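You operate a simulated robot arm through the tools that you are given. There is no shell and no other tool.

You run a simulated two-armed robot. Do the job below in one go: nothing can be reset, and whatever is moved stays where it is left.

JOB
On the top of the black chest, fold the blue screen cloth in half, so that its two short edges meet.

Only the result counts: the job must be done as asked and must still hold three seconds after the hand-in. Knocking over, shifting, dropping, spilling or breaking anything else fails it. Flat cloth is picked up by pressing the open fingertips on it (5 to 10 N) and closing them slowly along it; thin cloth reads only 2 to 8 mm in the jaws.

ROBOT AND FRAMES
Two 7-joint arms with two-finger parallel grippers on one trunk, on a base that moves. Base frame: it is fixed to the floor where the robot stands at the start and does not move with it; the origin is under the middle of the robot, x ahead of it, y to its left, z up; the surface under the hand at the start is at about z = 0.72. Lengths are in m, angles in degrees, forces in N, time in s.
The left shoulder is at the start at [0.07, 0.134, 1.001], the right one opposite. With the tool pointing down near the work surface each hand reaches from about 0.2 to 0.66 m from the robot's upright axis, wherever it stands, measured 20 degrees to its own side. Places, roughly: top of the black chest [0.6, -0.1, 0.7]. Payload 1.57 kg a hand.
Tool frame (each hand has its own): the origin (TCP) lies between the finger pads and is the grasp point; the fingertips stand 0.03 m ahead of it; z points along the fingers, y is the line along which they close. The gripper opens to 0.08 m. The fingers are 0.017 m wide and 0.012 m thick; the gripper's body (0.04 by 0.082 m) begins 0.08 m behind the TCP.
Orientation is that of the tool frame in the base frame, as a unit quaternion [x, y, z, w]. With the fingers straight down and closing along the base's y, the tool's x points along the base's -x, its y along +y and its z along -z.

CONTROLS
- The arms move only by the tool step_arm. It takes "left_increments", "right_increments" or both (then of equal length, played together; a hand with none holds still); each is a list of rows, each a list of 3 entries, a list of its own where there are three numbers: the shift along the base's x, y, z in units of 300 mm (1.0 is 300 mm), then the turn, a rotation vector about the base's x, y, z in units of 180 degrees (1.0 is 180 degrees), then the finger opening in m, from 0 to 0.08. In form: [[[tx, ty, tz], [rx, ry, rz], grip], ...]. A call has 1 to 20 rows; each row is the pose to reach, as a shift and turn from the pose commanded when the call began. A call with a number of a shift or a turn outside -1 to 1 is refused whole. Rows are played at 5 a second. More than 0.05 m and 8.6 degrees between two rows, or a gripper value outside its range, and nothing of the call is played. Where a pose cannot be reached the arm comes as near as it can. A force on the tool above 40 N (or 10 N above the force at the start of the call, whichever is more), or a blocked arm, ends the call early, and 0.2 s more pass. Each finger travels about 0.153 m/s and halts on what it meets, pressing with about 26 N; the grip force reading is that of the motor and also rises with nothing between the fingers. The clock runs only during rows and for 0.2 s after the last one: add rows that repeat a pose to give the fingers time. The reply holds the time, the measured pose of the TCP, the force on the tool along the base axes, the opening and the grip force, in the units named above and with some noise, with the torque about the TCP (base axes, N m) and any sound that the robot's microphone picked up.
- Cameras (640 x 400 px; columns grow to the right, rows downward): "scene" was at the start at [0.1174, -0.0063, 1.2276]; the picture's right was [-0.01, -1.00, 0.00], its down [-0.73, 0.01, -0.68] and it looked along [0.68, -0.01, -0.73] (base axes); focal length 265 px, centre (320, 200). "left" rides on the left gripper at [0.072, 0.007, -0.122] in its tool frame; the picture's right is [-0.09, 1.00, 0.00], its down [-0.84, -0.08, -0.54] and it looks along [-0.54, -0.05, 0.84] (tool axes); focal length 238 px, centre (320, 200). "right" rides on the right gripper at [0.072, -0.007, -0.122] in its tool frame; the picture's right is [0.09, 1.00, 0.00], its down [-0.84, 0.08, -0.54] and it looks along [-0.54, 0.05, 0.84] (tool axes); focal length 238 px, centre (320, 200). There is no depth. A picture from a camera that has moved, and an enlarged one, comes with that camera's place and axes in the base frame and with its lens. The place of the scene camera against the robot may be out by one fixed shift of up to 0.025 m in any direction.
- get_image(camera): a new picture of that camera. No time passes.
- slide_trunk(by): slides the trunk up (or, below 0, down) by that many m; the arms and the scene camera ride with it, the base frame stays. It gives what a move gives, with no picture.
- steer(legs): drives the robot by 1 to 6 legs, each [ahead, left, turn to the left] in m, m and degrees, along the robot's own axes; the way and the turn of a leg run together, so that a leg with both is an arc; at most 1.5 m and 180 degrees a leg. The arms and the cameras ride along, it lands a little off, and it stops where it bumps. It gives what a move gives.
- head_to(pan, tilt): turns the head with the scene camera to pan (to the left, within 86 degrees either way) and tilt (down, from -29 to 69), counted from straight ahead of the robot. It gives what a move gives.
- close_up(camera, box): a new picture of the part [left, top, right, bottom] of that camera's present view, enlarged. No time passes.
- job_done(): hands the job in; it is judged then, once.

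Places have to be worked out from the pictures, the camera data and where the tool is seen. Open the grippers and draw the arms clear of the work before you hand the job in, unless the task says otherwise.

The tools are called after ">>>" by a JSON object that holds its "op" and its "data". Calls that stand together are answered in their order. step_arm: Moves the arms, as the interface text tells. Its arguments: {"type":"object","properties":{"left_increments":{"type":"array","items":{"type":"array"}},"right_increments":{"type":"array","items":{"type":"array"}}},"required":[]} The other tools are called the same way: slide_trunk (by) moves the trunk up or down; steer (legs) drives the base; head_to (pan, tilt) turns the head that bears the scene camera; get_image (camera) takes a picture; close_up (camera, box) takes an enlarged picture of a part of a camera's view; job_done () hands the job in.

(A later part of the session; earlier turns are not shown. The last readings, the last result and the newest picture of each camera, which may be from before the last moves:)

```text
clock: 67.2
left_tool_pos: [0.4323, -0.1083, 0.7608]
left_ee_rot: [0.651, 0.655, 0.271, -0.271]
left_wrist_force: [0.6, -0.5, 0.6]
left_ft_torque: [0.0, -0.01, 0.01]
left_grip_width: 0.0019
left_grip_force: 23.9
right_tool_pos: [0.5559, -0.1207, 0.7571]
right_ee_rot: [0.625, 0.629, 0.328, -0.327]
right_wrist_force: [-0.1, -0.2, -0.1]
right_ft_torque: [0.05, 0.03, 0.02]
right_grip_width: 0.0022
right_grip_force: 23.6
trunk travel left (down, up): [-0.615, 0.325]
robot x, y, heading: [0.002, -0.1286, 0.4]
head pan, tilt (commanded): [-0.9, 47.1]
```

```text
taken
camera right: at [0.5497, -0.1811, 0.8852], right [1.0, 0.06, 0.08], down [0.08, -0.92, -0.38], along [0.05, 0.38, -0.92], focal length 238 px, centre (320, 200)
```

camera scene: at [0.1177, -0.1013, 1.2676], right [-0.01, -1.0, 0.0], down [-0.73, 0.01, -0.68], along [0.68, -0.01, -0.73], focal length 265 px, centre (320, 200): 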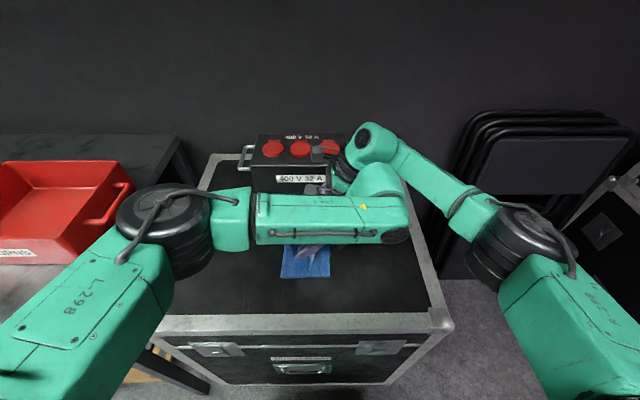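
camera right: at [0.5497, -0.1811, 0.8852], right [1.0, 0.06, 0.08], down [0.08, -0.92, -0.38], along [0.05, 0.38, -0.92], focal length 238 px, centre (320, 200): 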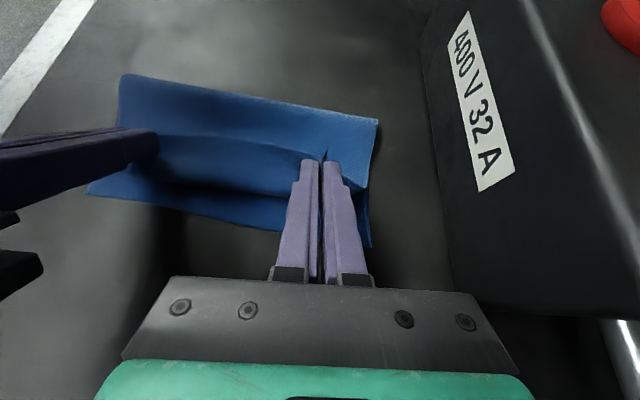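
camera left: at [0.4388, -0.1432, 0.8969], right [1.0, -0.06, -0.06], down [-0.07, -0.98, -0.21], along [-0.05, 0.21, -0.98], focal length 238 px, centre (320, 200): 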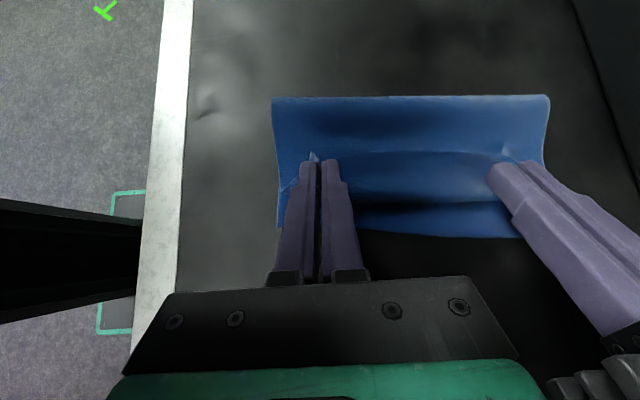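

Both leans were reached. I'll drive right another 0.03 to pull the flap out over the lower edge.

>>> {"op": "steer", "data": {"legs": [[0.0, -0.03, 0.0]]}}

>>> {"op": "get_image", "data": {"camera": "left"}}

>>> {"op": "get_image", "data": {"camera": "right"}}

>>> {"op": "get_image", "data": {"camera": "scene"}}

```text
clock: 68.1
left_tool_pos: [0.4318, -0.1368, 0.7605]
left_ee_rot: [0.652, 0.655, 0.27, -0.27]
left_wrist_force: [0.1, 0.6, 0.2]
left_ft_torque: [0.0, 0.01, 0.02]
left_grip_width: 0.0018
left_grip_force: 23.4
right_tool_pos: [0.5571, -0.1494, 0.7552]
right_ee_rot: [0.624, 0.63, 0.327, -0.327]
right_wrist_force: [-1.0, -0.4, -0.1]
right_ft_torque: [-0.01, 0.01, -0.03]
right_grip_width: 0.0022
right_grip_force: 23.6
trunk travel left (down, up): [-0.615, 0.325]
robot x, y, heading: [-0.0003, -0.1567, 0.4]
head pan, tilt (commanded): [-0.9, 47.1]
```

```text
taken
camera left: at [0.4387, -0.1715, 0.8969], right [1.0, -0.06, -0.06], down [-0.07, -0.98, -0.21], along [-0.05, 0.21, -0.98], focal length 238 px, centre (320, 200)
```

left: 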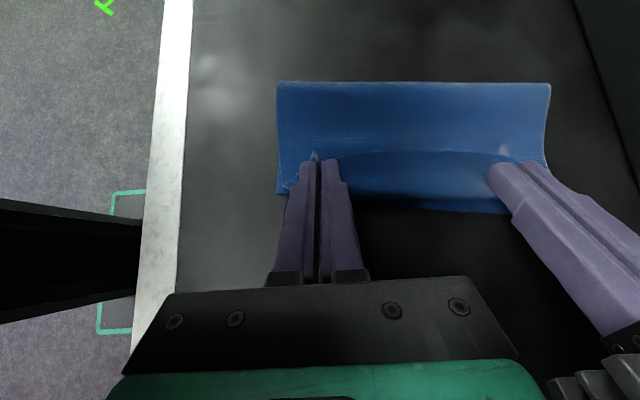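

```text
taken
camera right: at [0.5496, -0.209, 0.8855], right [0.99, 0.06, 0.08], down [0.09, -0.92, -0.37], along [0.05, 0.38, -0.92], focal length 238 px, centre (320, 200)
```

right: 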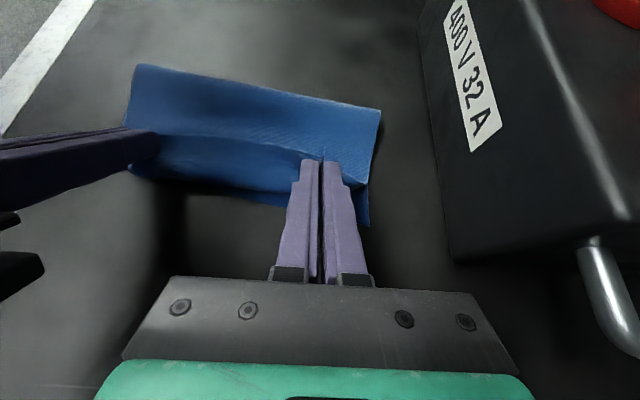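

```text
taken
camera scene: at [0.1178, -0.1609, 1.2676], right [-0.01, -1.0, 0.0], down [-0.73, 0.01, -0.68], along [0.68, -0.01, -0.73], focal length 265 px, centre (320, 200)
```

scene: 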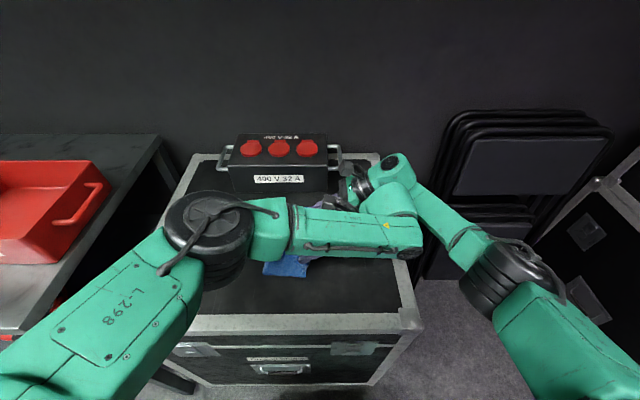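

The belly slid the whole sheet instead of unrolling. The lower edge is now (0.397, -0.126) to (0.595, -0.158), and the crease has crept to about -0.023 near and -0.047 far, against a wanted -0.0075/-0.0395. I'll move the hands back left (left 30 mm, right 15 mm) so the crease rolls back to mid-cloth.

>>> {"op": "step_arm", "data": {"left_increments": [[[0.0, 0.025, 0.01], [0.0, 0, 0], 0.0], [[0.0, 0.05, 0.015], [0.0, 0, 0], 0.0], [[0.0, 0.075, 0.015], [0.0, 0, 0], 0.0], [[0.0, 0.1, 0.01], [0.0, 0, 0], 0.0], [[0.0, 0.1, 0.0], [0.0, 0, 0], 0.0]], "right_increments": [[[0.0, 0.0125, 0.01], [0.0, 0, 0], 0.0], [[0.0, 0.025, 0.015], [0.0, 0, 0], 0.0], [[0.0, 0.0375, 0.015], [0.0, 0, 0], 0.0], [[0.0, 0.05, 0.01], [0.0, 0, 0], 0.0], [[0.0, 0.05, 0.0], [0.0, 0, 0], 0.0]]}}

>>> {"op": "get_image", "data": {"camera": "left"}}

>>> {"op": "get_image", "data": {"camera": "right"}}

>>> {"op": "close_up", "data": {"camera": "scene", "box": [220, 220, 340, 300]}}

```text
clock: 69.3
left_tool_pos: [0.4333, -0.1064, 0.7597]
left_ee_rot: [0.651, 0.656, 0.269, -0.27]
left_wrist_force: [0.8, 0.5, -0.2]
left_ft_torque: [0.0, -0.02, -0.01]
left_grip_width: 0.0017
left_grip_force: 23.1
right_tool_pos: [0.5563, -0.1345, 0.7557]
right_ee_rot: [0.625, 0.629, 0.327, -0.326]
right_wrist_force: [0.8, 0.5, 0.4]
right_ft_torque: [-0.01, -0.01, -0.04]
right_grip_width: 0.002
right_grip_force: 23.4
trunk travel left (down, up): [-0.615, 0.325]
robot x, y, heading: [-0.0005, -0.1542, 0.0]
head pan, tilt (commanded): [-0.9, 47.1]
```

```text
taken
camera left: at [0.4397, -0.1418, 0.8964], right [1.0, -0.06, -0.06], down [-0.07, -0.98, -0.21], along [-0.05, 0.21, -0.98], focal length 238 px, centre (320, 200)
```

left: 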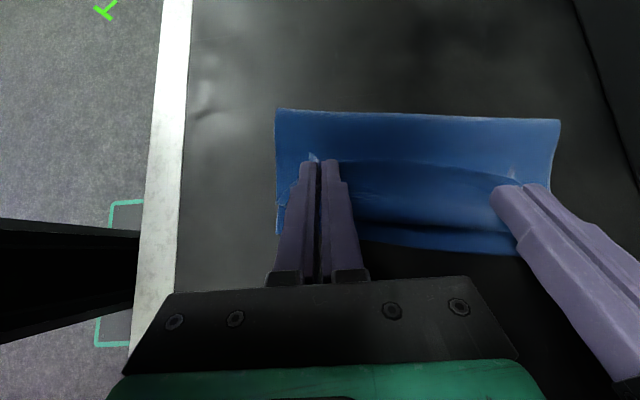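

```text
taken
camera right: at [0.5495, -0.1945, 0.8855], right [1.0, 0.06, 0.08], down [0.08, -0.92, -0.37], along [0.05, 0.38, -0.92], focal length 238 px, centre (320, 200)
```

right: 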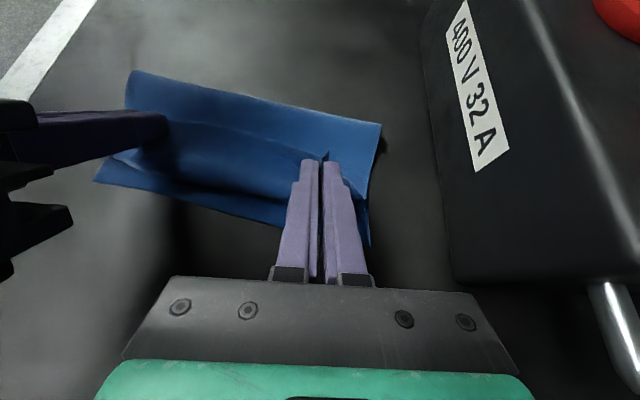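

```text
5.00 times, centred on (280, 260) of scene
camera zoom: at [0.1181, -0.1616, 1.2676], right [-0.01, -1.0, 0.0], down [-0.73, 0.01, -0.68], along [0.68, -0.01, -0.73], focal length 1324 px, centre (520, -100)
```

zoom: 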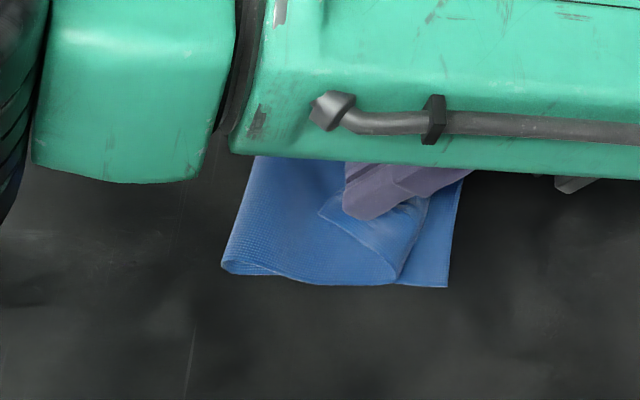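

The slack went into the belly and the crease hardly moved. On the earlier pass, though, the crease was right at 3–4 cm height before I pulled further. So I'll raise the hands and go back to re-lay the cloth, then repeat the low sweep and release exactly where the crease meets mid-cloth.

>>> {"op": "step_arm", "data": {"left_increments": [[[0.0, 0.02, 0.05], [0.0, 0, 0], 0.0], [[0.005, 0.05, 0.1], [0.0, 0, 0], 0.0], [[0.01, 0.08, 0.15], [0.0, 0, 0], 0.0], [[0.01, 0.1, 0.17], [0.0, 0, 0], 0.0]], "right_increments": [[[0.0, 0.02, 0.05], [0.0, 0, 0], 0.0], [[0.005, 0.05, 0.1], [0.0, 0, 0], 0.0], [[0.01, 0.08, 0.15], [0.0, 0, 0], 0.0], [[0.01, 0.1, 0.17], [0.0, 0, 0], 0.0]]}}

>>> {"op": "steer", "data": {"legs": [[0.0, 0.07, 0.0]]}}

>>> {"op": "get_image", "data": {"camera": "left"}}

>>> {"op": "get_image", "data": {"camera": "right"}}

>>> {"op": "get_image", "data": {"camera": "scene"}}

```text
clock: 70.3
left_tool_pos: [0.4353, -0.0773, 0.8116]
left_ee_rot: [0.652, 0.655, 0.27, -0.269]
left_wrist_force: [0.2, 0.2, 0.3]
left_ft_torque: [0.01, -0.01, 0.02]
left_grip_width: 0.0015
left_grip_force: 23.3
right_tool_pos: [0.5592, -0.1054, 0.8068]
right_ee_rot: [0.625, 0.629, 0.327, -0.326]
right_wrist_force: [-0.4, 0.6, -0.9]
right_ft_torque: [-0.01, 0.0, -0.02]
right_grip_width: 0.002
right_grip_force: 23.4
trunk travel left (down, up): [-0.615, 0.325]
robot x, y, heading: [-0.0015, -0.1517, 0.5]
head pan, tilt (commanded): [-0.9, 47.1]
```

```text
clock: 71.3
left_tool_pos: [0.4343, -0.0054, 0.8113]
left_ee_rot: [0.651, 0.656, 0.269, -0.27]
left_wrist_force: [0.5, -0.1, -0.4]
left_ft_torque: [-0.03, -0.03, -0.04]
left_grip_width: 0.0019
left_grip_force: 22.9
right_tool_pos: [0.559, -0.0341, 0.8074]
right_ee_rot: [0.624, 0.63, 0.327, -0.327]
right_wrist_force: [-0.8, 1.1, -0.3]
right_ft_torque: [0.0, 0.01, 0.03]
right_grip_width: 0.002
right_grip_force: 23.6
trunk travel left (down, up): [-0.615, 0.325]
robot x, y, heading: [-0.0008, -0.0833, 0.3]
head pan, tilt (commanded): [-0.9, 47.1]
```

```text
taken
camera left: at [0.4409, -0.0411, 0.9477], right [1.0, -0.06, -0.06], down [-0.07, -0.98, -0.21], along [-0.05, 0.21, -0.98], focal length 238 px, centre (320, 200)
```

left: 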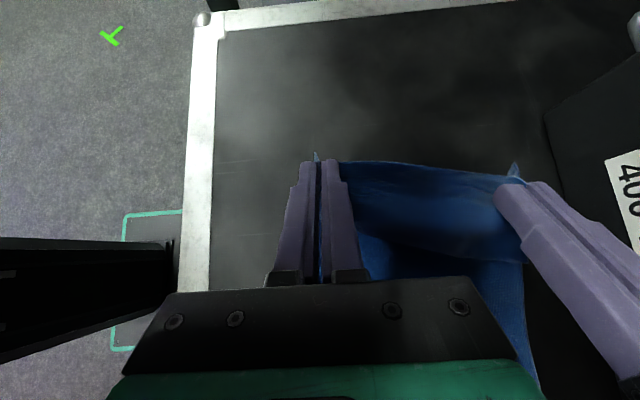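

```text
taken
camera right: at [0.5531, -0.093, 0.9371], right [1.0, 0.06, 0.08], down [0.08, -0.92, -0.37], along [0.05, 0.38, -0.92], focal length 238 px, centre (320, 200)
```

right: 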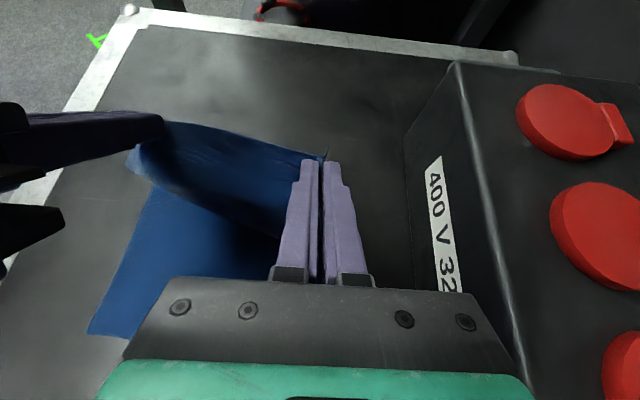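

```text
taken
camera scene: at [0.1176, -0.0896, 1.2676], right [-0.01, -1.0, 0.0], down [-0.73, 0.01, -0.68], along [0.68, -0.01, -0.73], focal length 265 px, centre (320, 200)
```

scene: 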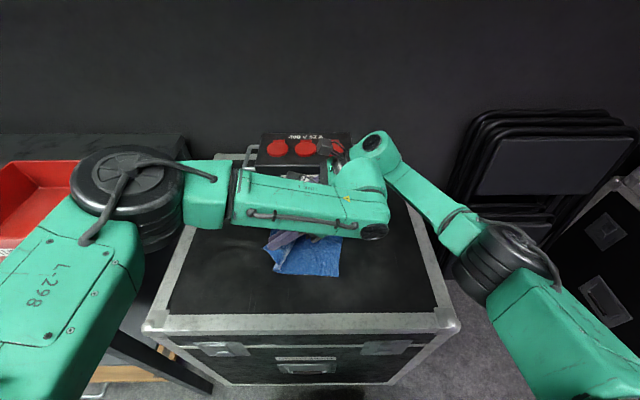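

The cloth has opened out again. I'll bring the hands 2 cm further left and lower them to 3.6 cm, ready for the second low sweep.

>>> {"op": "step_arm", "data": {"left_increments": [[[0.005, 0.02, -0.03], [0.0, 0, 0], 0.0], [[0.01, 0.04, -0.06], [0.0, 0, 0], 0.0], [[0.015, 0.06, -0.09], [0.0, 0, 0], 0.0], [[0.02, 0.07, -0.113], [0.0, 0, 0], 0.0], [[0.02, 0.07, -0.113], [0.0, 0, 0], 0.0]], "right_increments": [[[0.005, 0.02, -0.03], [0.0, 0, 0], 0.0], [[0.01, 0.04, -0.06], [0.0, 0, 0], 0.0], [[0.015, 0.06, -0.09], [0.0, 0, 0], 0.0], [[0.02, 0.07, -0.113], [0.0, 0, 0], 0.0], [[0.02, 0.07, -0.113], [0.0, 0, 0], 0.0]]}}

>>> {"op": "get_image", "data": {"camera": "left"}}

>>> {"op": "get_image", "data": {"camera": "right"}}

>>> {"op": "get_image", "data": {"camera": "scene"}}

```text
clock: 72.5
left_tool_pos: [0.4401, 0.0151, 0.778]
left_ee_rot: [0.651, 0.656, 0.27, -0.271]
left_wrist_force: [0.3, -0.1, 0.7]
left_ft_torque: [0.0, -0.04, -0.02]
left_grip_width: 0.0018
left_grip_force: 23.4
right_tool_pos: [0.5651, -0.0116, 0.7741]
right_ee_rot: [0.625, 0.63, 0.327, -0.326]
right_wrist_force: [-0.1, -0.6, 0.8]
right_ft_torque: [-0.01, 0.0, -0.02]
right_grip_width: 0.0019
right_grip_force: 23.5
trunk travel left (down, up): [-0.615, 0.325]
robot x, y, heading: [-0.0009, -0.0838, 0.5]
head pan, tilt (commanded): [-0.9, 47.1]
```

```text
taken
camera left: at [0.4468, -0.0203, 0.914], right [1.0, -0.06, -0.06], down [-0.07, -0.98, -0.21], along [-0.05, 0.21, -0.98], focal length 238 px, centre (320, 200)
```

left: 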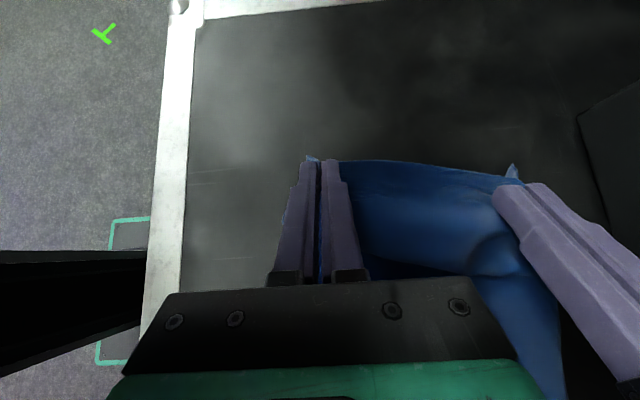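

```text
taken
camera right: at [0.558, -0.0728, 0.9033], right [0.99, 0.06, 0.08], down [0.08, -0.92, -0.37], along [0.05, 0.38, -0.92], focal length 238 px, centre (320, 200)
```

right: 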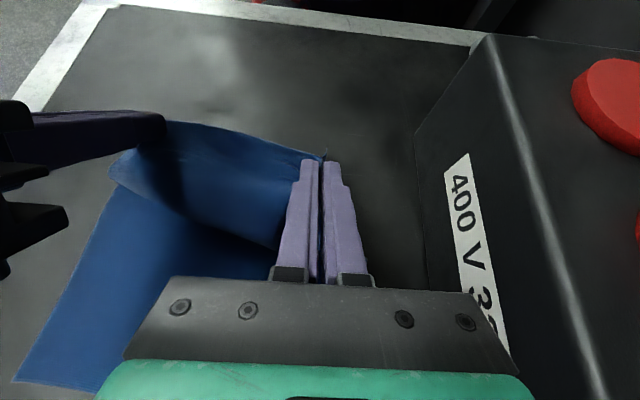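

```text
taken
camera scene: at [0.1174, -0.0906, 1.2676], right [-0.01, -1.0, 0.0], down [-0.73, 0.01, -0.68], along [0.68, -0.01, -0.73], focal length 265 px, centre (320, 200)
```

scene: 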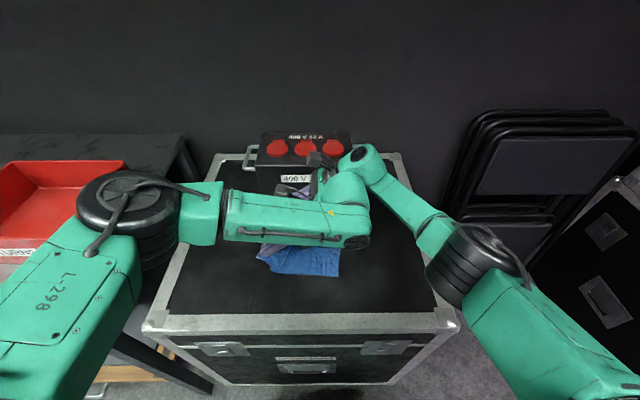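

The near-right corner is still at (0.397, -0.128). I'll begin the second low sweep with 0.08 m to the right.

>>> {"op": "steer", "data": {"legs": [[0.0, -0.08, 0.0]]}}

>>> {"op": "get_image", "data": {"camera": "left"}}

>>> {"op": "get_image", "data": {"camera": "right"}}

>>> {"op": "close_up", "data": {"camera": "scene", "box": [220, 220, 340, 300]}}

```text
clock: 73.6
left_tool_pos: [0.4411, -0.0669, 0.7772]
left_ee_rot: [0.65, 0.656, 0.271, -0.271]
left_wrist_force: [-0.8, -0.5, -0.1]
left_ft_torque: [0.05, 0.0, -0.02]
left_grip_width: 0.0014
left_grip_force: 24.0
right_tool_pos: [0.5645, -0.093, 0.7732]
right_ee_rot: [0.624, 0.63, 0.327, -0.327]
right_wrist_force: [0.8, 0.4, -0.4]
right_ft_torque: [0.01, 0.01, -0.01]
right_grip_width: 0.0022
right_grip_force: 23.5
trunk travel left (down, up): [-0.615, 0.325]
robot x, y, heading: [0.0002, -0.1631, 0.3]
head pan, tilt (commanded): [-0.9, 47.1]
```

```text
taken
camera left: at [0.4473, -0.1012, 0.9141], right [1.0, -0.06, -0.06], down [-0.07, -0.98, -0.21], along [-0.05, 0.21, -0.98], focal length 238 px, centre (320, 200)
```

left: 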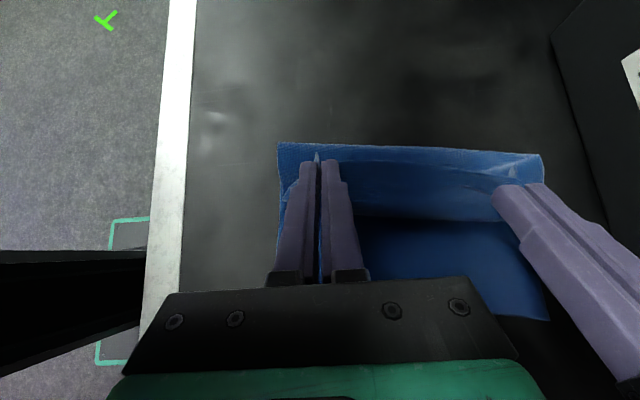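

```text
taken
camera right: at [0.5584, -0.1538, 0.9034], right [1.0, 0.06, 0.08], down [0.08, -0.92, -0.38], along [0.05, 0.38, -0.92], focal length 238 px, centre (320, 200)
```

right: 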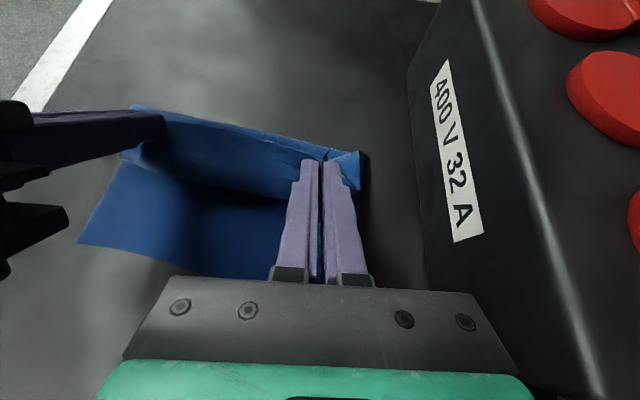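

```text
5.00 times, centred on (280, 260) of scene
camera zoom: at [0.1179, -0.1713, 1.2676], right [-0.01, -1.0, 0.0], down [-0.73, 0.01, -0.68], along [0.68, -0.01, -0.73], focal length 1324 px, centre (520, -100)
```

zoom: 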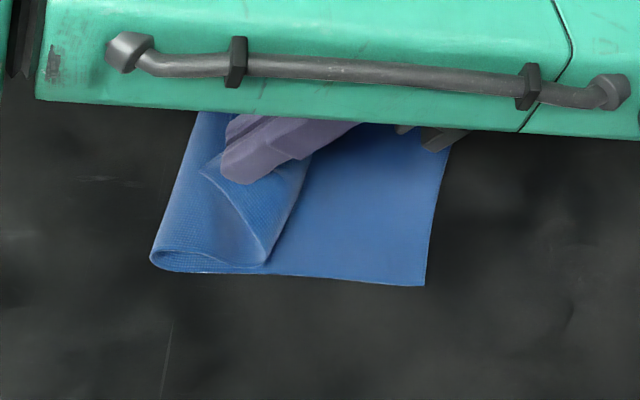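

This roll is clean: the crease flattens to about -0.004 near and -0.030 far, against a mid-line of -0.011/-0.040, so it needs about 8 mm more. I'll lower to about 1.5 cm here, then edge right in small steps.

>>> {"op": "step_arm", "data": {"left_increments": [[[0.0, 0.0, -0.02], [0.0, 0, 0], 0.0], [[0.0, 0.0, -0.04], [0.0, 0, 0], 0.0], [[0.0, 0.0, -0.06], [0.0, 0, 0], 0.0], [[0.0, 0.0, -0.073], [0.0, 0, 0], 0.0]], "right_increments": [[[0.0, 0.0, -0.02], [0.0, 0, 0], 0.0], [[0.0, 0.0, -0.04], [0.0, 0, 0], 0.0], [[0.0, 0.0, -0.055], [0.0, 0, 0], 0.0], [[0.0, 0.0, -0.068], [0.0, 0, 0], 0.0]]}}

>>> {"op": "steer", "data": {"legs": [[0.0, -0.025, 0.0]]}}

>>> {"op": "get_image", "data": {"camera": "left"}}

>>> {"op": "get_image", "data": {"camera": "right"}}

>>> {"op": "close_up", "data": {"camera": "scene", "box": [210, 220, 330, 300]}}

```text
clock: 74.6
left_tool_pos: [0.4402, -0.0645, 0.7543]
left_ee_rot: [0.651, 0.656, 0.27, -0.27]
left_wrist_force: [-0.2, -0.3, -0.1]
left_ft_torque: [0.0, -0.03, 0.02]
left_grip_width: 0.0019
left_grip_force: 23.6
right_tool_pos: [0.5651, -0.0928, 0.7522]
right_ee_rot: [0.626, 0.629, 0.327, -0.326]
right_wrist_force: [-0.5, -0.5, 0.4]
right_ft_torque: [0.01, 0.0, -0.01]
right_grip_width: 0.0024
right_grip_force: 23.8
trunk travel left (down, up): [-0.615, 0.325]
robot x, y, heading: [-0.0012, -0.1612, 0.4]
head pan, tilt (commanded): [-0.9, 47.1]
```

```text
clock: 75.4
left_tool_pos: [0.4405, -0.0908, 0.7543]
left_ee_rot: [0.651, 0.656, 0.27, -0.271]
left_wrist_force: [-0.2, -1.1, 0.2]
left_ft_torque: [0.0, 0.01, 0.0]
left_grip_width: 0.0017
left_grip_force: 23.5
right_tool_pos: [0.5652, -0.1178, 0.7529]
right_ee_rot: [0.625, 0.63, 0.327, -0.326]
right_wrist_force: [-0.3, -0.4, 1.2]
right_ft_torque: [0.01, 0.01, -0.01]
right_grip_width: 0.0018
right_grip_force: 23.6
trunk travel left (down, up): [-0.615, 0.325]
robot x, y, heading: [0.0035, -0.1904, 0.4]
head pan, tilt (commanded): [-0.9, 47.1]
```

```text
taken
camera left: at [0.4471, -0.1247, 0.8912], right [1.0, -0.06, -0.06], down [-0.07, -0.98, -0.21], along [-0.05, 0.21, -0.98], focal length 238 px, centre (320, 200)
```

left: 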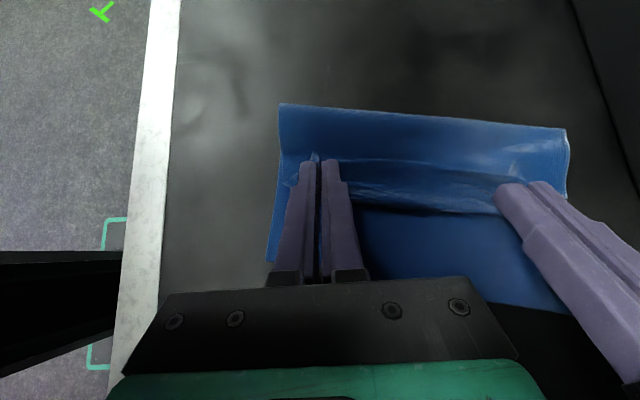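

```text
taken
camera right: at [0.5583, -0.1769, 0.8827], right [1.0, 0.06, 0.08], down [0.08, -0.92, -0.37], along [0.05, 0.38, -0.92], focal length 238 px, centre (320, 200)
```

right: 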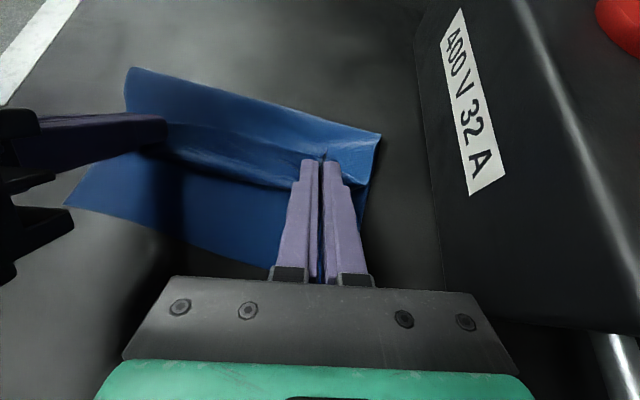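

```text
5.00 times, centred on (270, 260) of scene
camera zoom: at [0.118, -0.1949, 1.2676], right [-0.01, -1.0, 0.0], down [-0.73, 0.01, -0.68], along [0.68, -0.01, -0.73], focal length 1324 px, centre (570, -100)
```

zoom: 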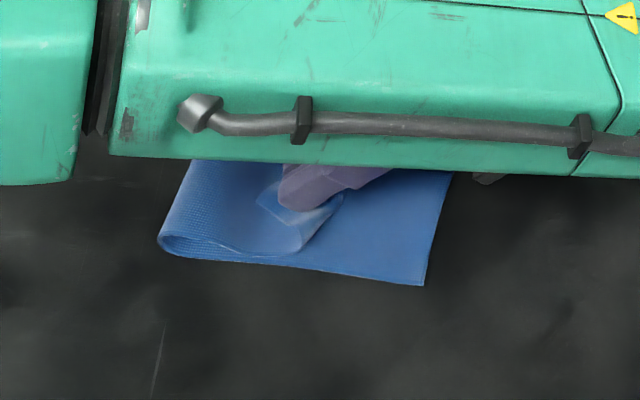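

The crease is within about 5 mm of the mid-line at both ends. To get rid of the belly without dragging, I'll lift the fingertips so the flap stands nearly upright, like turning a page, and look at it before laying it over.

>>> {"op": "step_arm", "data": {"left_increments": [[[0.0, 0.003, 0.025], [0.0, 0, 0], 0.0], [[0.0, 0.006, 0.05], [0.0, 0, 0], 0.0], [[0.0, 0.009, 0.075], [0.0, 0, 0], 0.0], [[0.0, 0.009, 0.097], [0.0, 0, 0], 0.0], [[0.0, 0.009, 0.097], [0.0, 0, 0], 0.0]], "right_increments": [[[0.0, -0.009, 0.025], [0.0, 0, 0], 0.0], [[0.0, -0.018, 0.045], [0.0, 0, 0], 0.0], [[0.0, -0.027, 0.068], [0.0, 0, 0], 0.0], [[0.0, -0.036, 0.087], [0.0, 0, 0], 0.0], [[0.0, -0.036, 0.087], [0.0, 0, 0], 0.0]]}}

>>> {"op": "get_image", "data": {"camera": "left"}}

>>> {"op": "get_image", "data": {"camera": "right"}}

>>> {"op": "close_up", "data": {"camera": "scene", "box": [210, 220, 330, 300]}}

```text
clock: 76.6
left_tool_pos: [0.4402, -0.0871, 0.7828]
left_ee_rot: [0.652, 0.656, 0.27, -0.27]
left_wrist_force: [3.9, -1.3, 0.5]
left_ft_torque: [0.0, -0.11, -0.07]
left_grip_width: 0.0015
left_grip_force: 23.2
right_tool_pos: [0.5647, -0.1277, 0.7778]
right_ee_rot: [0.625, 0.63, 0.327, -0.326]
right_wrist_force: [-3.5, 0.8, -0.4]
right_ft_torque: [0.0, 0.07, 0.11]
right_grip_width: 0.002
right_grip_force: 24.0
trunk travel left (down, up): [-0.615, 0.325]
robot x, y, heading: [0.0016, -0.1889, 0.2]
head pan, tilt (commanded): [-0.9, 47.1]
```

```text
taken
camera left: at [0.4472, -0.1218, 0.9204], right [1.0, -0.06, -0.06], down [-0.07, -0.98, -0.21], along [-0.05, 0.21, -0.98], focal length 238 px, centre (320, 200)
```

left: 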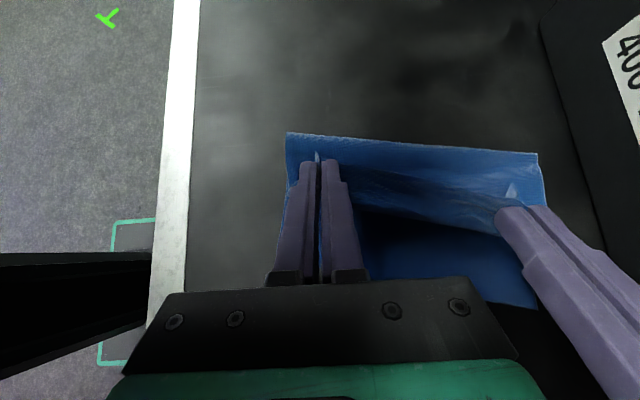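

```text
taken
camera right: at [0.5586, -0.1878, 0.9077], right [1.0, 0.06, 0.08], down [0.08, -0.92, -0.37], along [0.05, 0.38, -0.92], focal length 238 px, centre (320, 200)
```

right: 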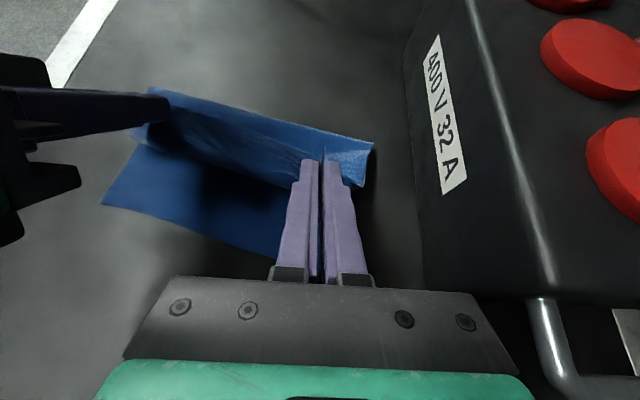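

```text
5.00 times, centred on (270, 260) of scene
camera zoom: at [0.1182, -0.1954, 1.2676], right [-0.01, -1.0, 0.0], down [-0.73, 0.01, -0.68], along [0.68, -0.01, -0.73], focal length 1324 px, centre (570, -100)
```

zoom: 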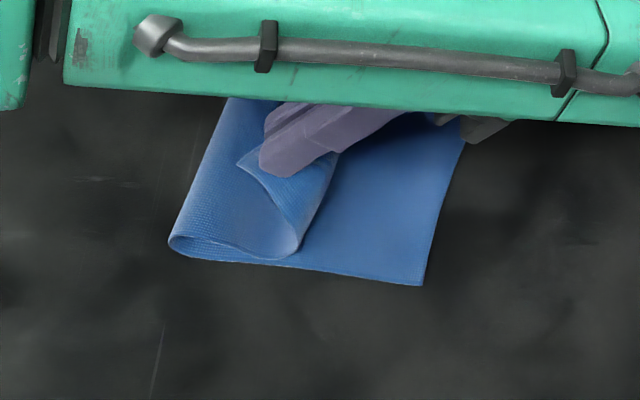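

The edge tension rose to about 4 N because the right hand had gone too far. I'll rebalance and lay the flap over toward the right, at about 3.8 cm height.

>>> {"op": "step_arm", "data": {"left_increments": [[[0.0, -0.02, 0.0], [0.0, 0, 0], 0.0], [[0.0, -0.042, -0.004], [0.0, 0, 0], 0.0], [[-0.004, -0.063, -0.008], [0.0, 0, 0], 0.0], [[-0.004, -0.083, -0.013], [0.0, 0, 0], 0.0]], "right_increments": [[[-0.007, -0.0, 0.0], [0.0, 0, 0], 0.0], [[-0.007, -0.01, -0.004], [0.0, 0, 0], 0.0], [[-0.009, -0.025, -0.008], [0.0, 0, 0], 0.0], [[-0.01, -0.043, -0.013], [0.0, 0, 0], 0.0]]}}

>>> {"op": "get_image", "data": {"camera": "left"}}

>>> {"op": "get_image", "data": {"camera": "right"}}

>>> {"op": "close_up", "data": {"camera": "scene", "box": [210, 220, 330, 300]}}

```text
clock: 77.6
left_tool_pos: [0.4378, -0.1117, 0.7794]
left_ee_rot: [0.651, 0.655, 0.271, -0.27]
left_wrist_force: [-0.2, 0.2, 0.4]
left_ft_torque: [0.0, 0.04, 0.0]
left_grip_width: 0.0019
left_grip_force: 23.6
right_tool_pos: [0.5616, -0.1422, 0.7746]
right_ee_rot: [0.624, 0.63, 0.328, -0.327]
right_wrist_force: [-0.4, 0.6, 0.3]
right_ft_torque: [-0.03, 0.02, -0.02]
right_grip_width: 0.0021
right_grip_force: 23.4
trunk travel left (down, up): [-0.615, 0.325]
robot x, y, heading: [0.0019, -0.1901, 0.1]
head pan, tilt (commanded): [-0.9, 47.1]
```

```text
taken
camera left: at [0.4458, -0.1479, 0.916], right [1.0, -0.06, -0.06], down [-0.07, -0.98, -0.21], along [-0.05, 0.21, -0.98], focal length 238 px, centre (320, 200)
```

left: 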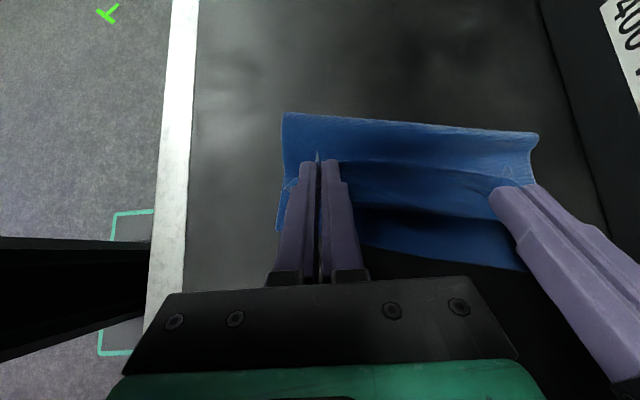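

```text
taken
camera right: at [0.5553, -0.2012, 0.9046], right [1.0, 0.06, 0.08], down [0.08, -0.92, -0.38], along [0.05, 0.38, -0.92], focal length 238 px, centre (320, 200)
```

right: 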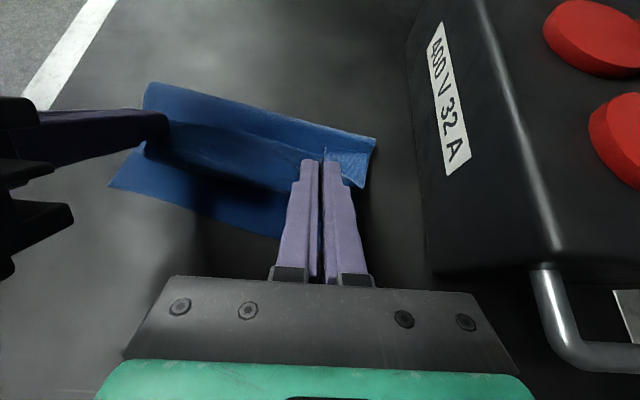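

```text
5.00 times, centred on (270, 260) of scene
camera zoom: at [0.1182, -0.196, 1.2676], right [-0.01, -1.0, 0.0], down [-0.73, 0.01, -0.68], along [0.68, -0.01, -0.73], focal length 1324 px, centre (570, -100)
```

zoom: 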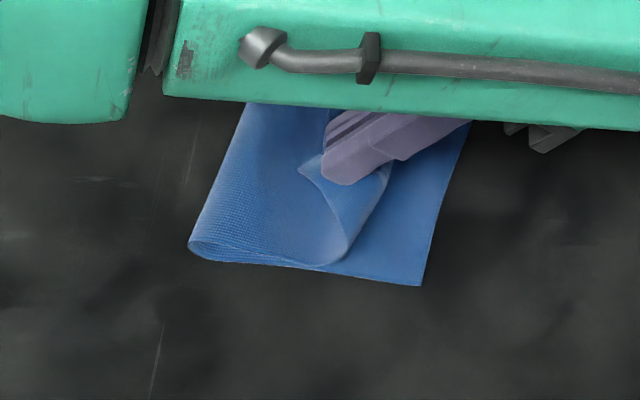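

At this height the crease follows the hand at about half its motion, so laying it over by pulling always over-peels. The crease is now near -0.025 against a mid-line of about -0.014. I'll back up once more, re-roll at 3.7 cm until the crease is just on mid-cloth, then raise the flap upright there and let it fall over to the right.

>>> {"op": "step_arm", "data": {"left_increments": [[[0.0, 0.02, 0.04], [0.0, 0, 0], 0.0], [[0.0, 0.04, 0.08], [0.0, 0, 0], 0.0], [[0.004, 0.07, 0.11], [0.0, 0, 0], 0.0]], "right_increments": [[[0.0, 0.02, 0.04], [0.0, 0, 0], 0.0], [[0.0, 0.04, 0.08], [0.0, 0, 0], 0.0], [[0.004, 0.07, 0.11], [0.0, 0, 0], 0.0]]}}

>>> {"op": "steer", "data": {"legs": [[0.0, 0.1, 0.0]]}}

>>> {"op": "step_arm", "data": {"left_increments": [[[0.004, 0.0, -0.03], [0.0, 0, 0], 0.0], [[0.007, 0.0, -0.06], [0.0, 0, 0], 0.0], [[0.01, 0.0, -0.09], [0.0, 0, 0], 0.0], [[0.01, 0.0, -0.113], [0.0, 0, 0], 0.0]], "right_increments": [[[0.004, 0.0, -0.03], [0.0, 0, 0], 0.0], [[0.007, 0.0, -0.06], [0.0, 0, 0], 0.0], [[0.01, 0.0, -0.09], [0.0, 0, 0], 0.0], [[0.01, 0.0, -0.113], [0.0, 0, 0], 0.0]]}}

>>> {"op": "get_image", "data": {"camera": "right"}}

>>> {"op": "get_image", "data": {"camera": "scene"}}

```text
clock: 78.4
left_tool_pos: [0.44, -0.0898, 0.813]
left_ee_rot: [0.651, 0.656, 0.27, -0.27]
left_wrist_force: [0.1, 0.5, -0.5]
left_ft_torque: [-0.01, 0.02, 0.03]
left_grip_width: 0.0017
left_grip_force: 23.7
right_tool_pos: [0.5637, -0.1204, 0.8082]
right_ee_rot: [0.625, 0.63, 0.327, -0.326]
right_wrist_force: [0.7, 0.9, -0.9]
right_ft_torque: [-0.02, -0.02, -0.02]
right_grip_width: 0.0021
right_grip_force: 24.2
trunk travel left (down, up): [-0.615, 0.325]
robot x, y, heading: [-0.0018, -0.1901, 0.6]
head pan, tilt (commanded): [-0.9, 47.1]
```

```text
clock: 79.5
left_tool_pos: [0.4392, 0.0084, 0.8141]
left_ee_rot: [0.652, 0.655, 0.27, -0.27]
left_wrist_force: [-0.3, 0.1, 0.1]
left_ft_torque: [-0.01, 0.0, -0.02]
left_grip_width: 0.0016
left_grip_force: 23.5
right_tool_pos: [0.5619, -0.021, 0.8088]
right_ee_rot: [0.625, 0.629, 0.327, -0.326]
right_wrist_force: [1.1, 0.0, -0.4]
right_ft_torque: [-0.04, -0.02, -0.01]
right_grip_width: 0.0016
right_grip_force: 23.2
trunk travel left (down, up): [-0.615, 0.325]
robot x, y, heading: [0.0013, -0.0875, 0.5]
head pan, tilt (commanded): [-0.9, 47.1]
```

```text
clock: 80.5
left_tool_pos: [0.4416, 0.0093, 0.7792]
left_ee_rot: [0.652, 0.656, 0.27, -0.27]
left_wrist_force: [0.8, 0.6, -1.2]
left_ft_torque: [0.0, -0.07, -0.02]
left_grip_width: 0.0018
left_grip_force: 23.2
right_tool_pos: [0.5646, -0.0201, 0.7748]
right_ee_rot: [0.625, 0.63, 0.327, -0.326]
right_wrist_force: [-0.6, 0.1, -0.3]
right_ft_torque: [0.02, 0.02, -0.01]
right_grip_width: 0.0022
right_grip_force: 23.1
trunk travel left (down, up): [-0.615, 0.325]
robot x, y, heading: [-0.0004, -0.0886, 0.3]
head pan, tilt (commanded): [-0.9, 47.1]
```

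```text
taken
camera right: at [0.5596, -0.0789, 0.9047], right [1.0, 0.06, 0.08], down [0.08, -0.92, -0.37], along [0.05, 0.38, -0.92], focal length 238 px, centre (320, 200)
```

right: 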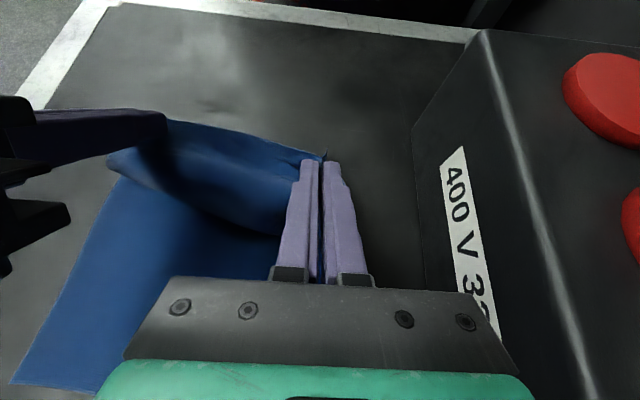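

```text
taken
camera scene: at [0.1177, -0.0953, 1.2676], right [-0.01, -1.0, 0.0], down [-0.73, 0.01, -0.68], along [0.68, -0.01, -0.73], focal length 265 px, centre (320, 200)
```

scene: 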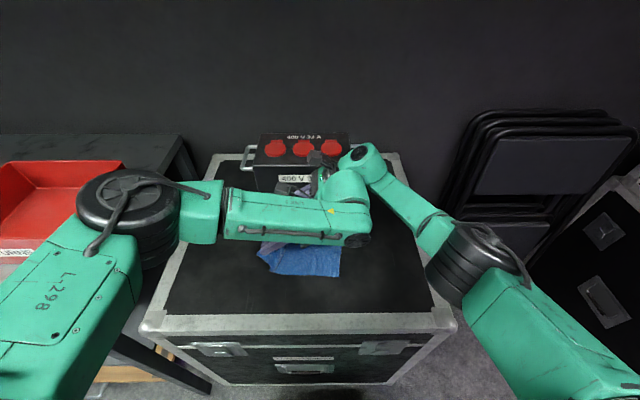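

The cloth is re-laid and the hands are ready. I'll sweep right 0.085 at this height and measure the crease.

>>> {"op": "steer", "data": {"legs": [[0.0, -0.085, 0.0]]}}

>>> {"op": "get_image", "data": {"camera": "left"}}

>>> {"op": "get_image", "data": {"camera": "right"}}

>>> {"op": "close_up", "data": {"camera": "scene", "box": [210, 220, 330, 300]}}

```text
clock: 81.6
left_tool_pos: [0.4434, -0.0768, 0.7799]
left_ee_rot: [0.652, 0.655, 0.271, -0.27]
left_wrist_force: [-0.4, 0.0, -1.0]
left_ft_torque: [0.02, 0.01, 0.02]
left_grip_width: 0.0018
left_grip_force: 24.2
right_tool_pos: [0.5657, -0.1059, 0.7751]
right_ee_rot: [0.624, 0.629, 0.328, -0.328]
right_wrist_force: [0.1, 0.1, 0.2]
right_ft_torque: [0.0, 0.04, 0.0]
right_grip_width: 0.0021
right_grip_force: 23.8
trunk travel left (down, up): [-0.615, 0.325]
robot x, y, heading: [0.0001, -0.1747, -0.0]
head pan, tilt (commanded): [-0.9, 47.1]
```

```text
taken
camera left: at [0.4497, -0.1121, 0.9164], right [1.0, -0.06, -0.06], down [-0.07, -0.98, -0.21], along [-0.05, 0.21, -0.98], focal length 238 px, centre (320, 200)
```

left: 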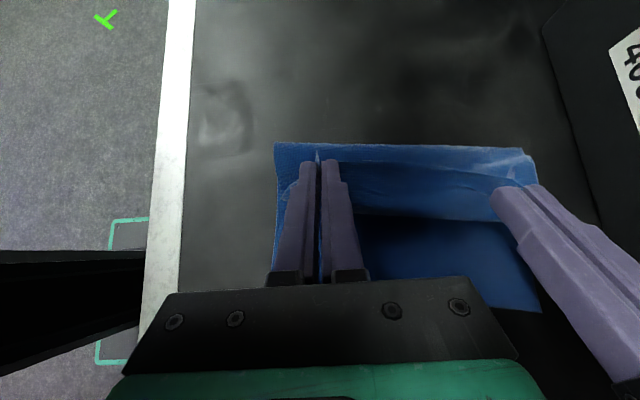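

```text
taken
camera right: at [0.5598, -0.1656, 0.9051], right [1.0, 0.06, 0.08], down [0.08, -0.92, -0.38], along [0.05, 0.38, -0.92], focal length 238 px, centre (320, 200)
```

right: 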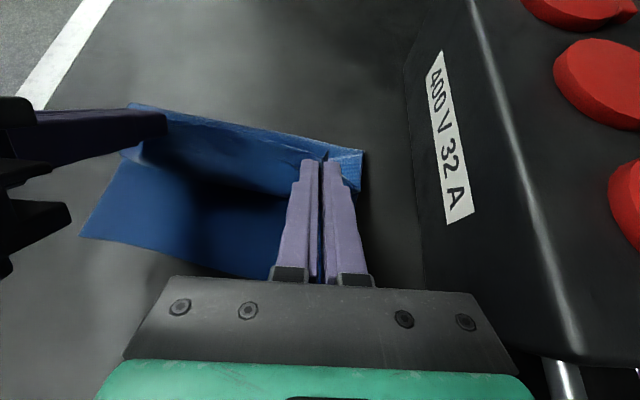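

```text
5.00 times, centred on (270, 260) of scene
camera zoom: at [0.1179, -0.1818, 1.2676], right [-0.01, -1.0, 0.0], down [-0.73, 0.01, -0.68], along [0.68, -0.01, -0.73], focal length 1324 px, centre (570, -100)
```

zoom: 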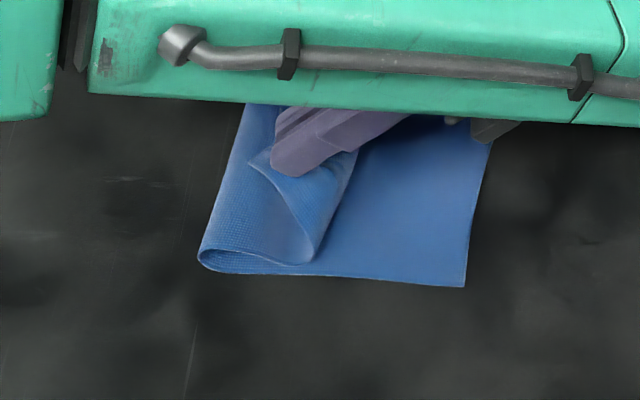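

The crease flattens to about (0.404, -0.014) and (0.606, -0.040), against a mid-line of -0.016 and -0.047, so it is within 2–7 mm. Now I'll raise the flap to stand upright at this spot, about 1 cm further right and up to 5.5 cm.

>>> {"op": "step_arm", "data": {"left_increments": [[[0.0, -0.004, 0.02], [0.0, 0, 0], 0.0], [[0.0, -0.01, 0.035], [0.0, 0, 0], 0.0], [[0.0, -0.02, 0.048], [0.0, 0, 0], 0.0], [[0.0, -0.03, 0.057], [0.0, 0, 0], 0.0]], "right_increments": [[[0.0, -0.006, 0.02], [0.0, 0, 0], 0.0], [[0.0, -0.014, 0.035], [0.0, 0, 0], 0.0], [[0.0, -0.024, 0.048], [0.0, 0, 0], 0.0], [[0.0, -0.034, 0.06], [0.0, 0, 0], 0.0]]}}

>>> {"op": "get_image", "data": {"camera": "left"}}

>>> {"op": "get_image", "data": {"camera": "right"}}

>>> {"op": "close_up", "data": {"camera": "scene", "box": [210, 220, 330, 300]}}

```text
clock: 82.6
left_tool_pos: [0.4441, -0.0854, 0.7967]
left_ee_rot: [0.651, 0.655, 0.271, -0.271]
left_wrist_force: [-0.3, 1.1, 0.1]
left_ft_torque: [-0.02, -0.01, 0.01]
left_grip_width: 0.0014
left_grip_force: 23.5
right_tool_pos: [0.5659, -0.1178, 0.7923]
right_ee_rot: [0.625, 0.629, 0.328, -0.325]
right_wrist_force: [-1.5, -0.6, 0.4]
right_ft_torque: [-0.04, 0.0, -0.04]
right_grip_width: 0.0018
right_grip_force: 23.0
trunk travel left (down, up): [-0.615, 0.325]
robot x, y, heading: [0.0008, -0.1753, 0.1]
head pan, tilt (commanded): [-0.9, 47.1]
```

```text
taken
camera left: at [0.4501, -0.1209, 0.9339], right [1.0, -0.06, -0.06], down [-0.07, -0.98, -0.21], along [-0.05, 0.21, -0.98], focal length 238 px, centre (320, 200)
```

left: 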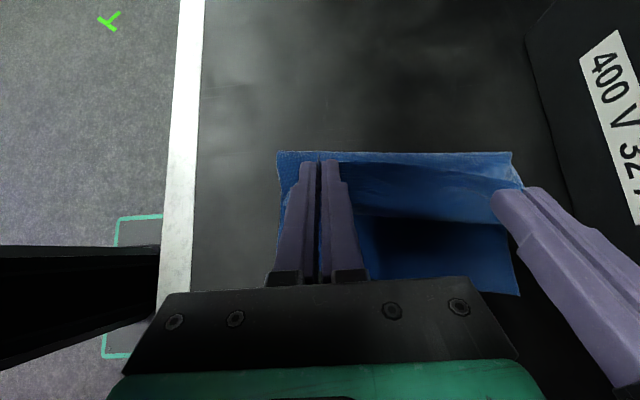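

```text
taken
camera right: at [0.56, -0.1758, 0.9228], right [1.0, 0.06, 0.08], down [0.08, -0.92, -0.38], along [0.05, 0.38, -0.92], focal length 238 px, centre (320, 200)
```

right: 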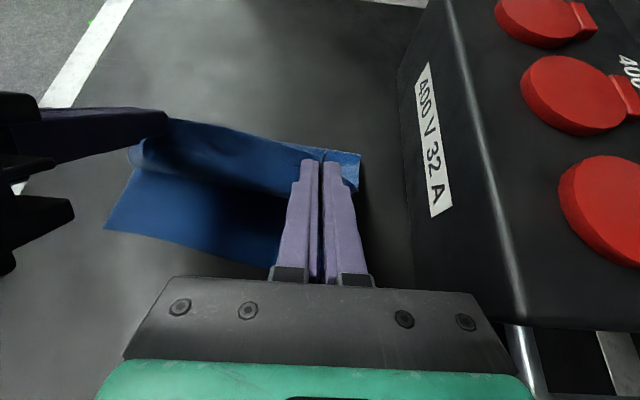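

```text
5.00 times, centred on (270, 260) of scene
camera zoom: at [0.1178, -0.1816, 1.2676], right [-0.01, -1.0, 0.0], down [-0.73, 0.01, -0.68], along [0.68, -0.01, -0.73], focal length 1324 px, centre (570, -100)
```

zoom: 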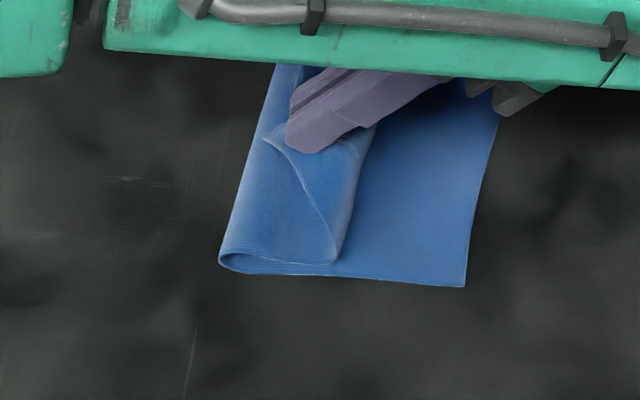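

Raising the flap pulled the crease about 8 mm too far at the near end. I'll ease both hands back left 1.4 cm at this height and check.

>>> {"op": "step_arm", "data": {"left_increments": [[[0.0, 0.015, 0.0], [0.0, 0, 0], 0.0], [[0.0, 0.03, 0.0], [0.0, 0, 0], 0.0], [[0.0, 0.047, 0.0], [0.0, 0, 0], 0.0]], "right_increments": [[[0.0, 0.015, 0.0], [0.0, 0, 0], 0.0], [[0.0, 0.03, 0.0], [0.0, 0, 0], 0.0], [[0.0, 0.047, 0.0], [0.0, 0, 0], 0.0]]}}

>>> {"op": "get_image", "data": {"camera": "left"}}

>>> {"op": "get_image", "data": {"camera": "right"}}

>>> {"op": "close_up", "data": {"camera": "scene", "box": [210, 220, 330, 300]}}

```text
clock: 83.4
left_tool_pos: [0.4439, -0.0694, 0.7977]
left_ee_rot: [0.652, 0.655, 0.271, -0.27]
left_wrist_force: [0.1, -0.6, 0.3]
left_ft_torque: [0.03, 0.03, -0.03]
left_grip_width: 0.0012
left_grip_force: 23.5
right_tool_pos: [0.5665, -0.1006, 0.794]
right_ee_rot: [0.625, 0.629, 0.327, -0.326]
right_wrist_force: [-0.3, -0.2, 0.2]
right_ft_torque: [0.0, 0.04, 0.05]
right_grip_width: 0.0021
right_grip_force: 23.7
trunk travel left (down, up): [-0.615, 0.325]
robot x, y, heading: [0.0014, -0.1775, 0.2]
head pan, tilt (commanded): [-0.9, 47.1]
```

```text
taken
camera left: at [0.4502, -0.1057, 0.9341], right [1.0, -0.06, -0.06], down [-0.07, -0.98, -0.21], along [-0.05, 0.21, -0.98], focal length 238 px, centre (320, 200)
```

left: 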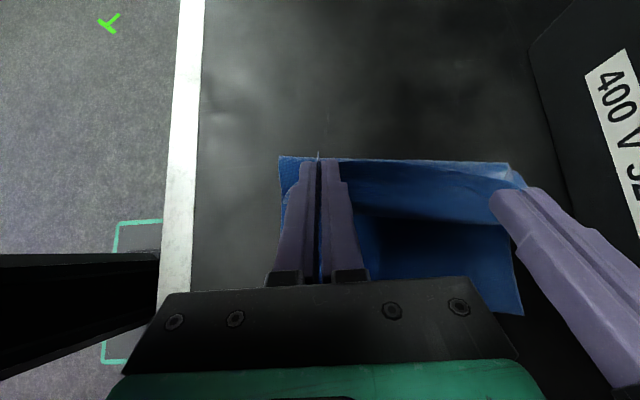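

```text
taken
camera right: at [0.5592, -0.1609, 0.9232], right [1.0, 0.06, 0.08], down [0.08, -0.92, -0.37], along [0.05, 0.38, -0.92], focal length 238 px, centre (320, 200)
```

right: 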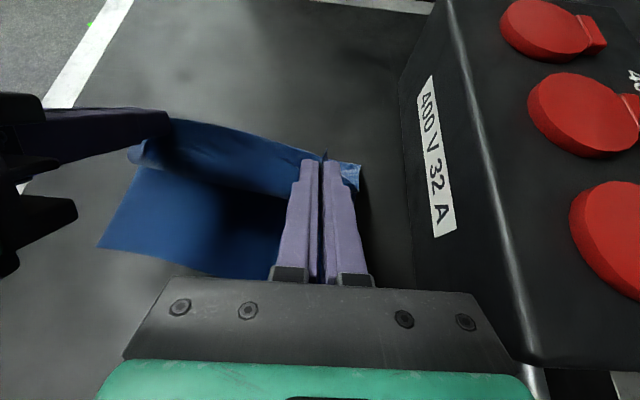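

```text
5.00 times, centred on (270, 260) of scene
camera zoom: at [0.118, -0.1807, 1.2676], right [-0.01, -1.0, 0.0], down [-0.73, 0.01, -0.68], along [0.68, -0.01, -0.73], focal length 1324 px, centre (570, -100)
```

zoom: 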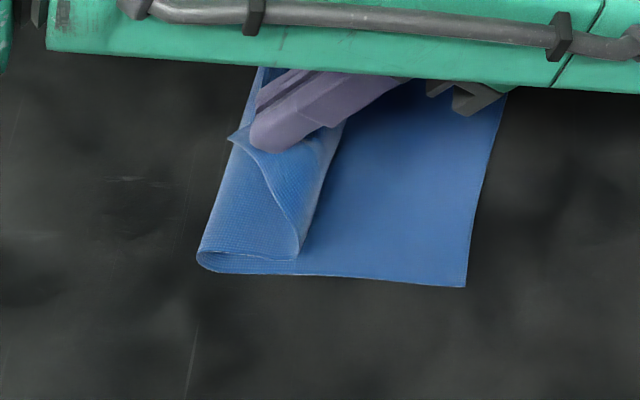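

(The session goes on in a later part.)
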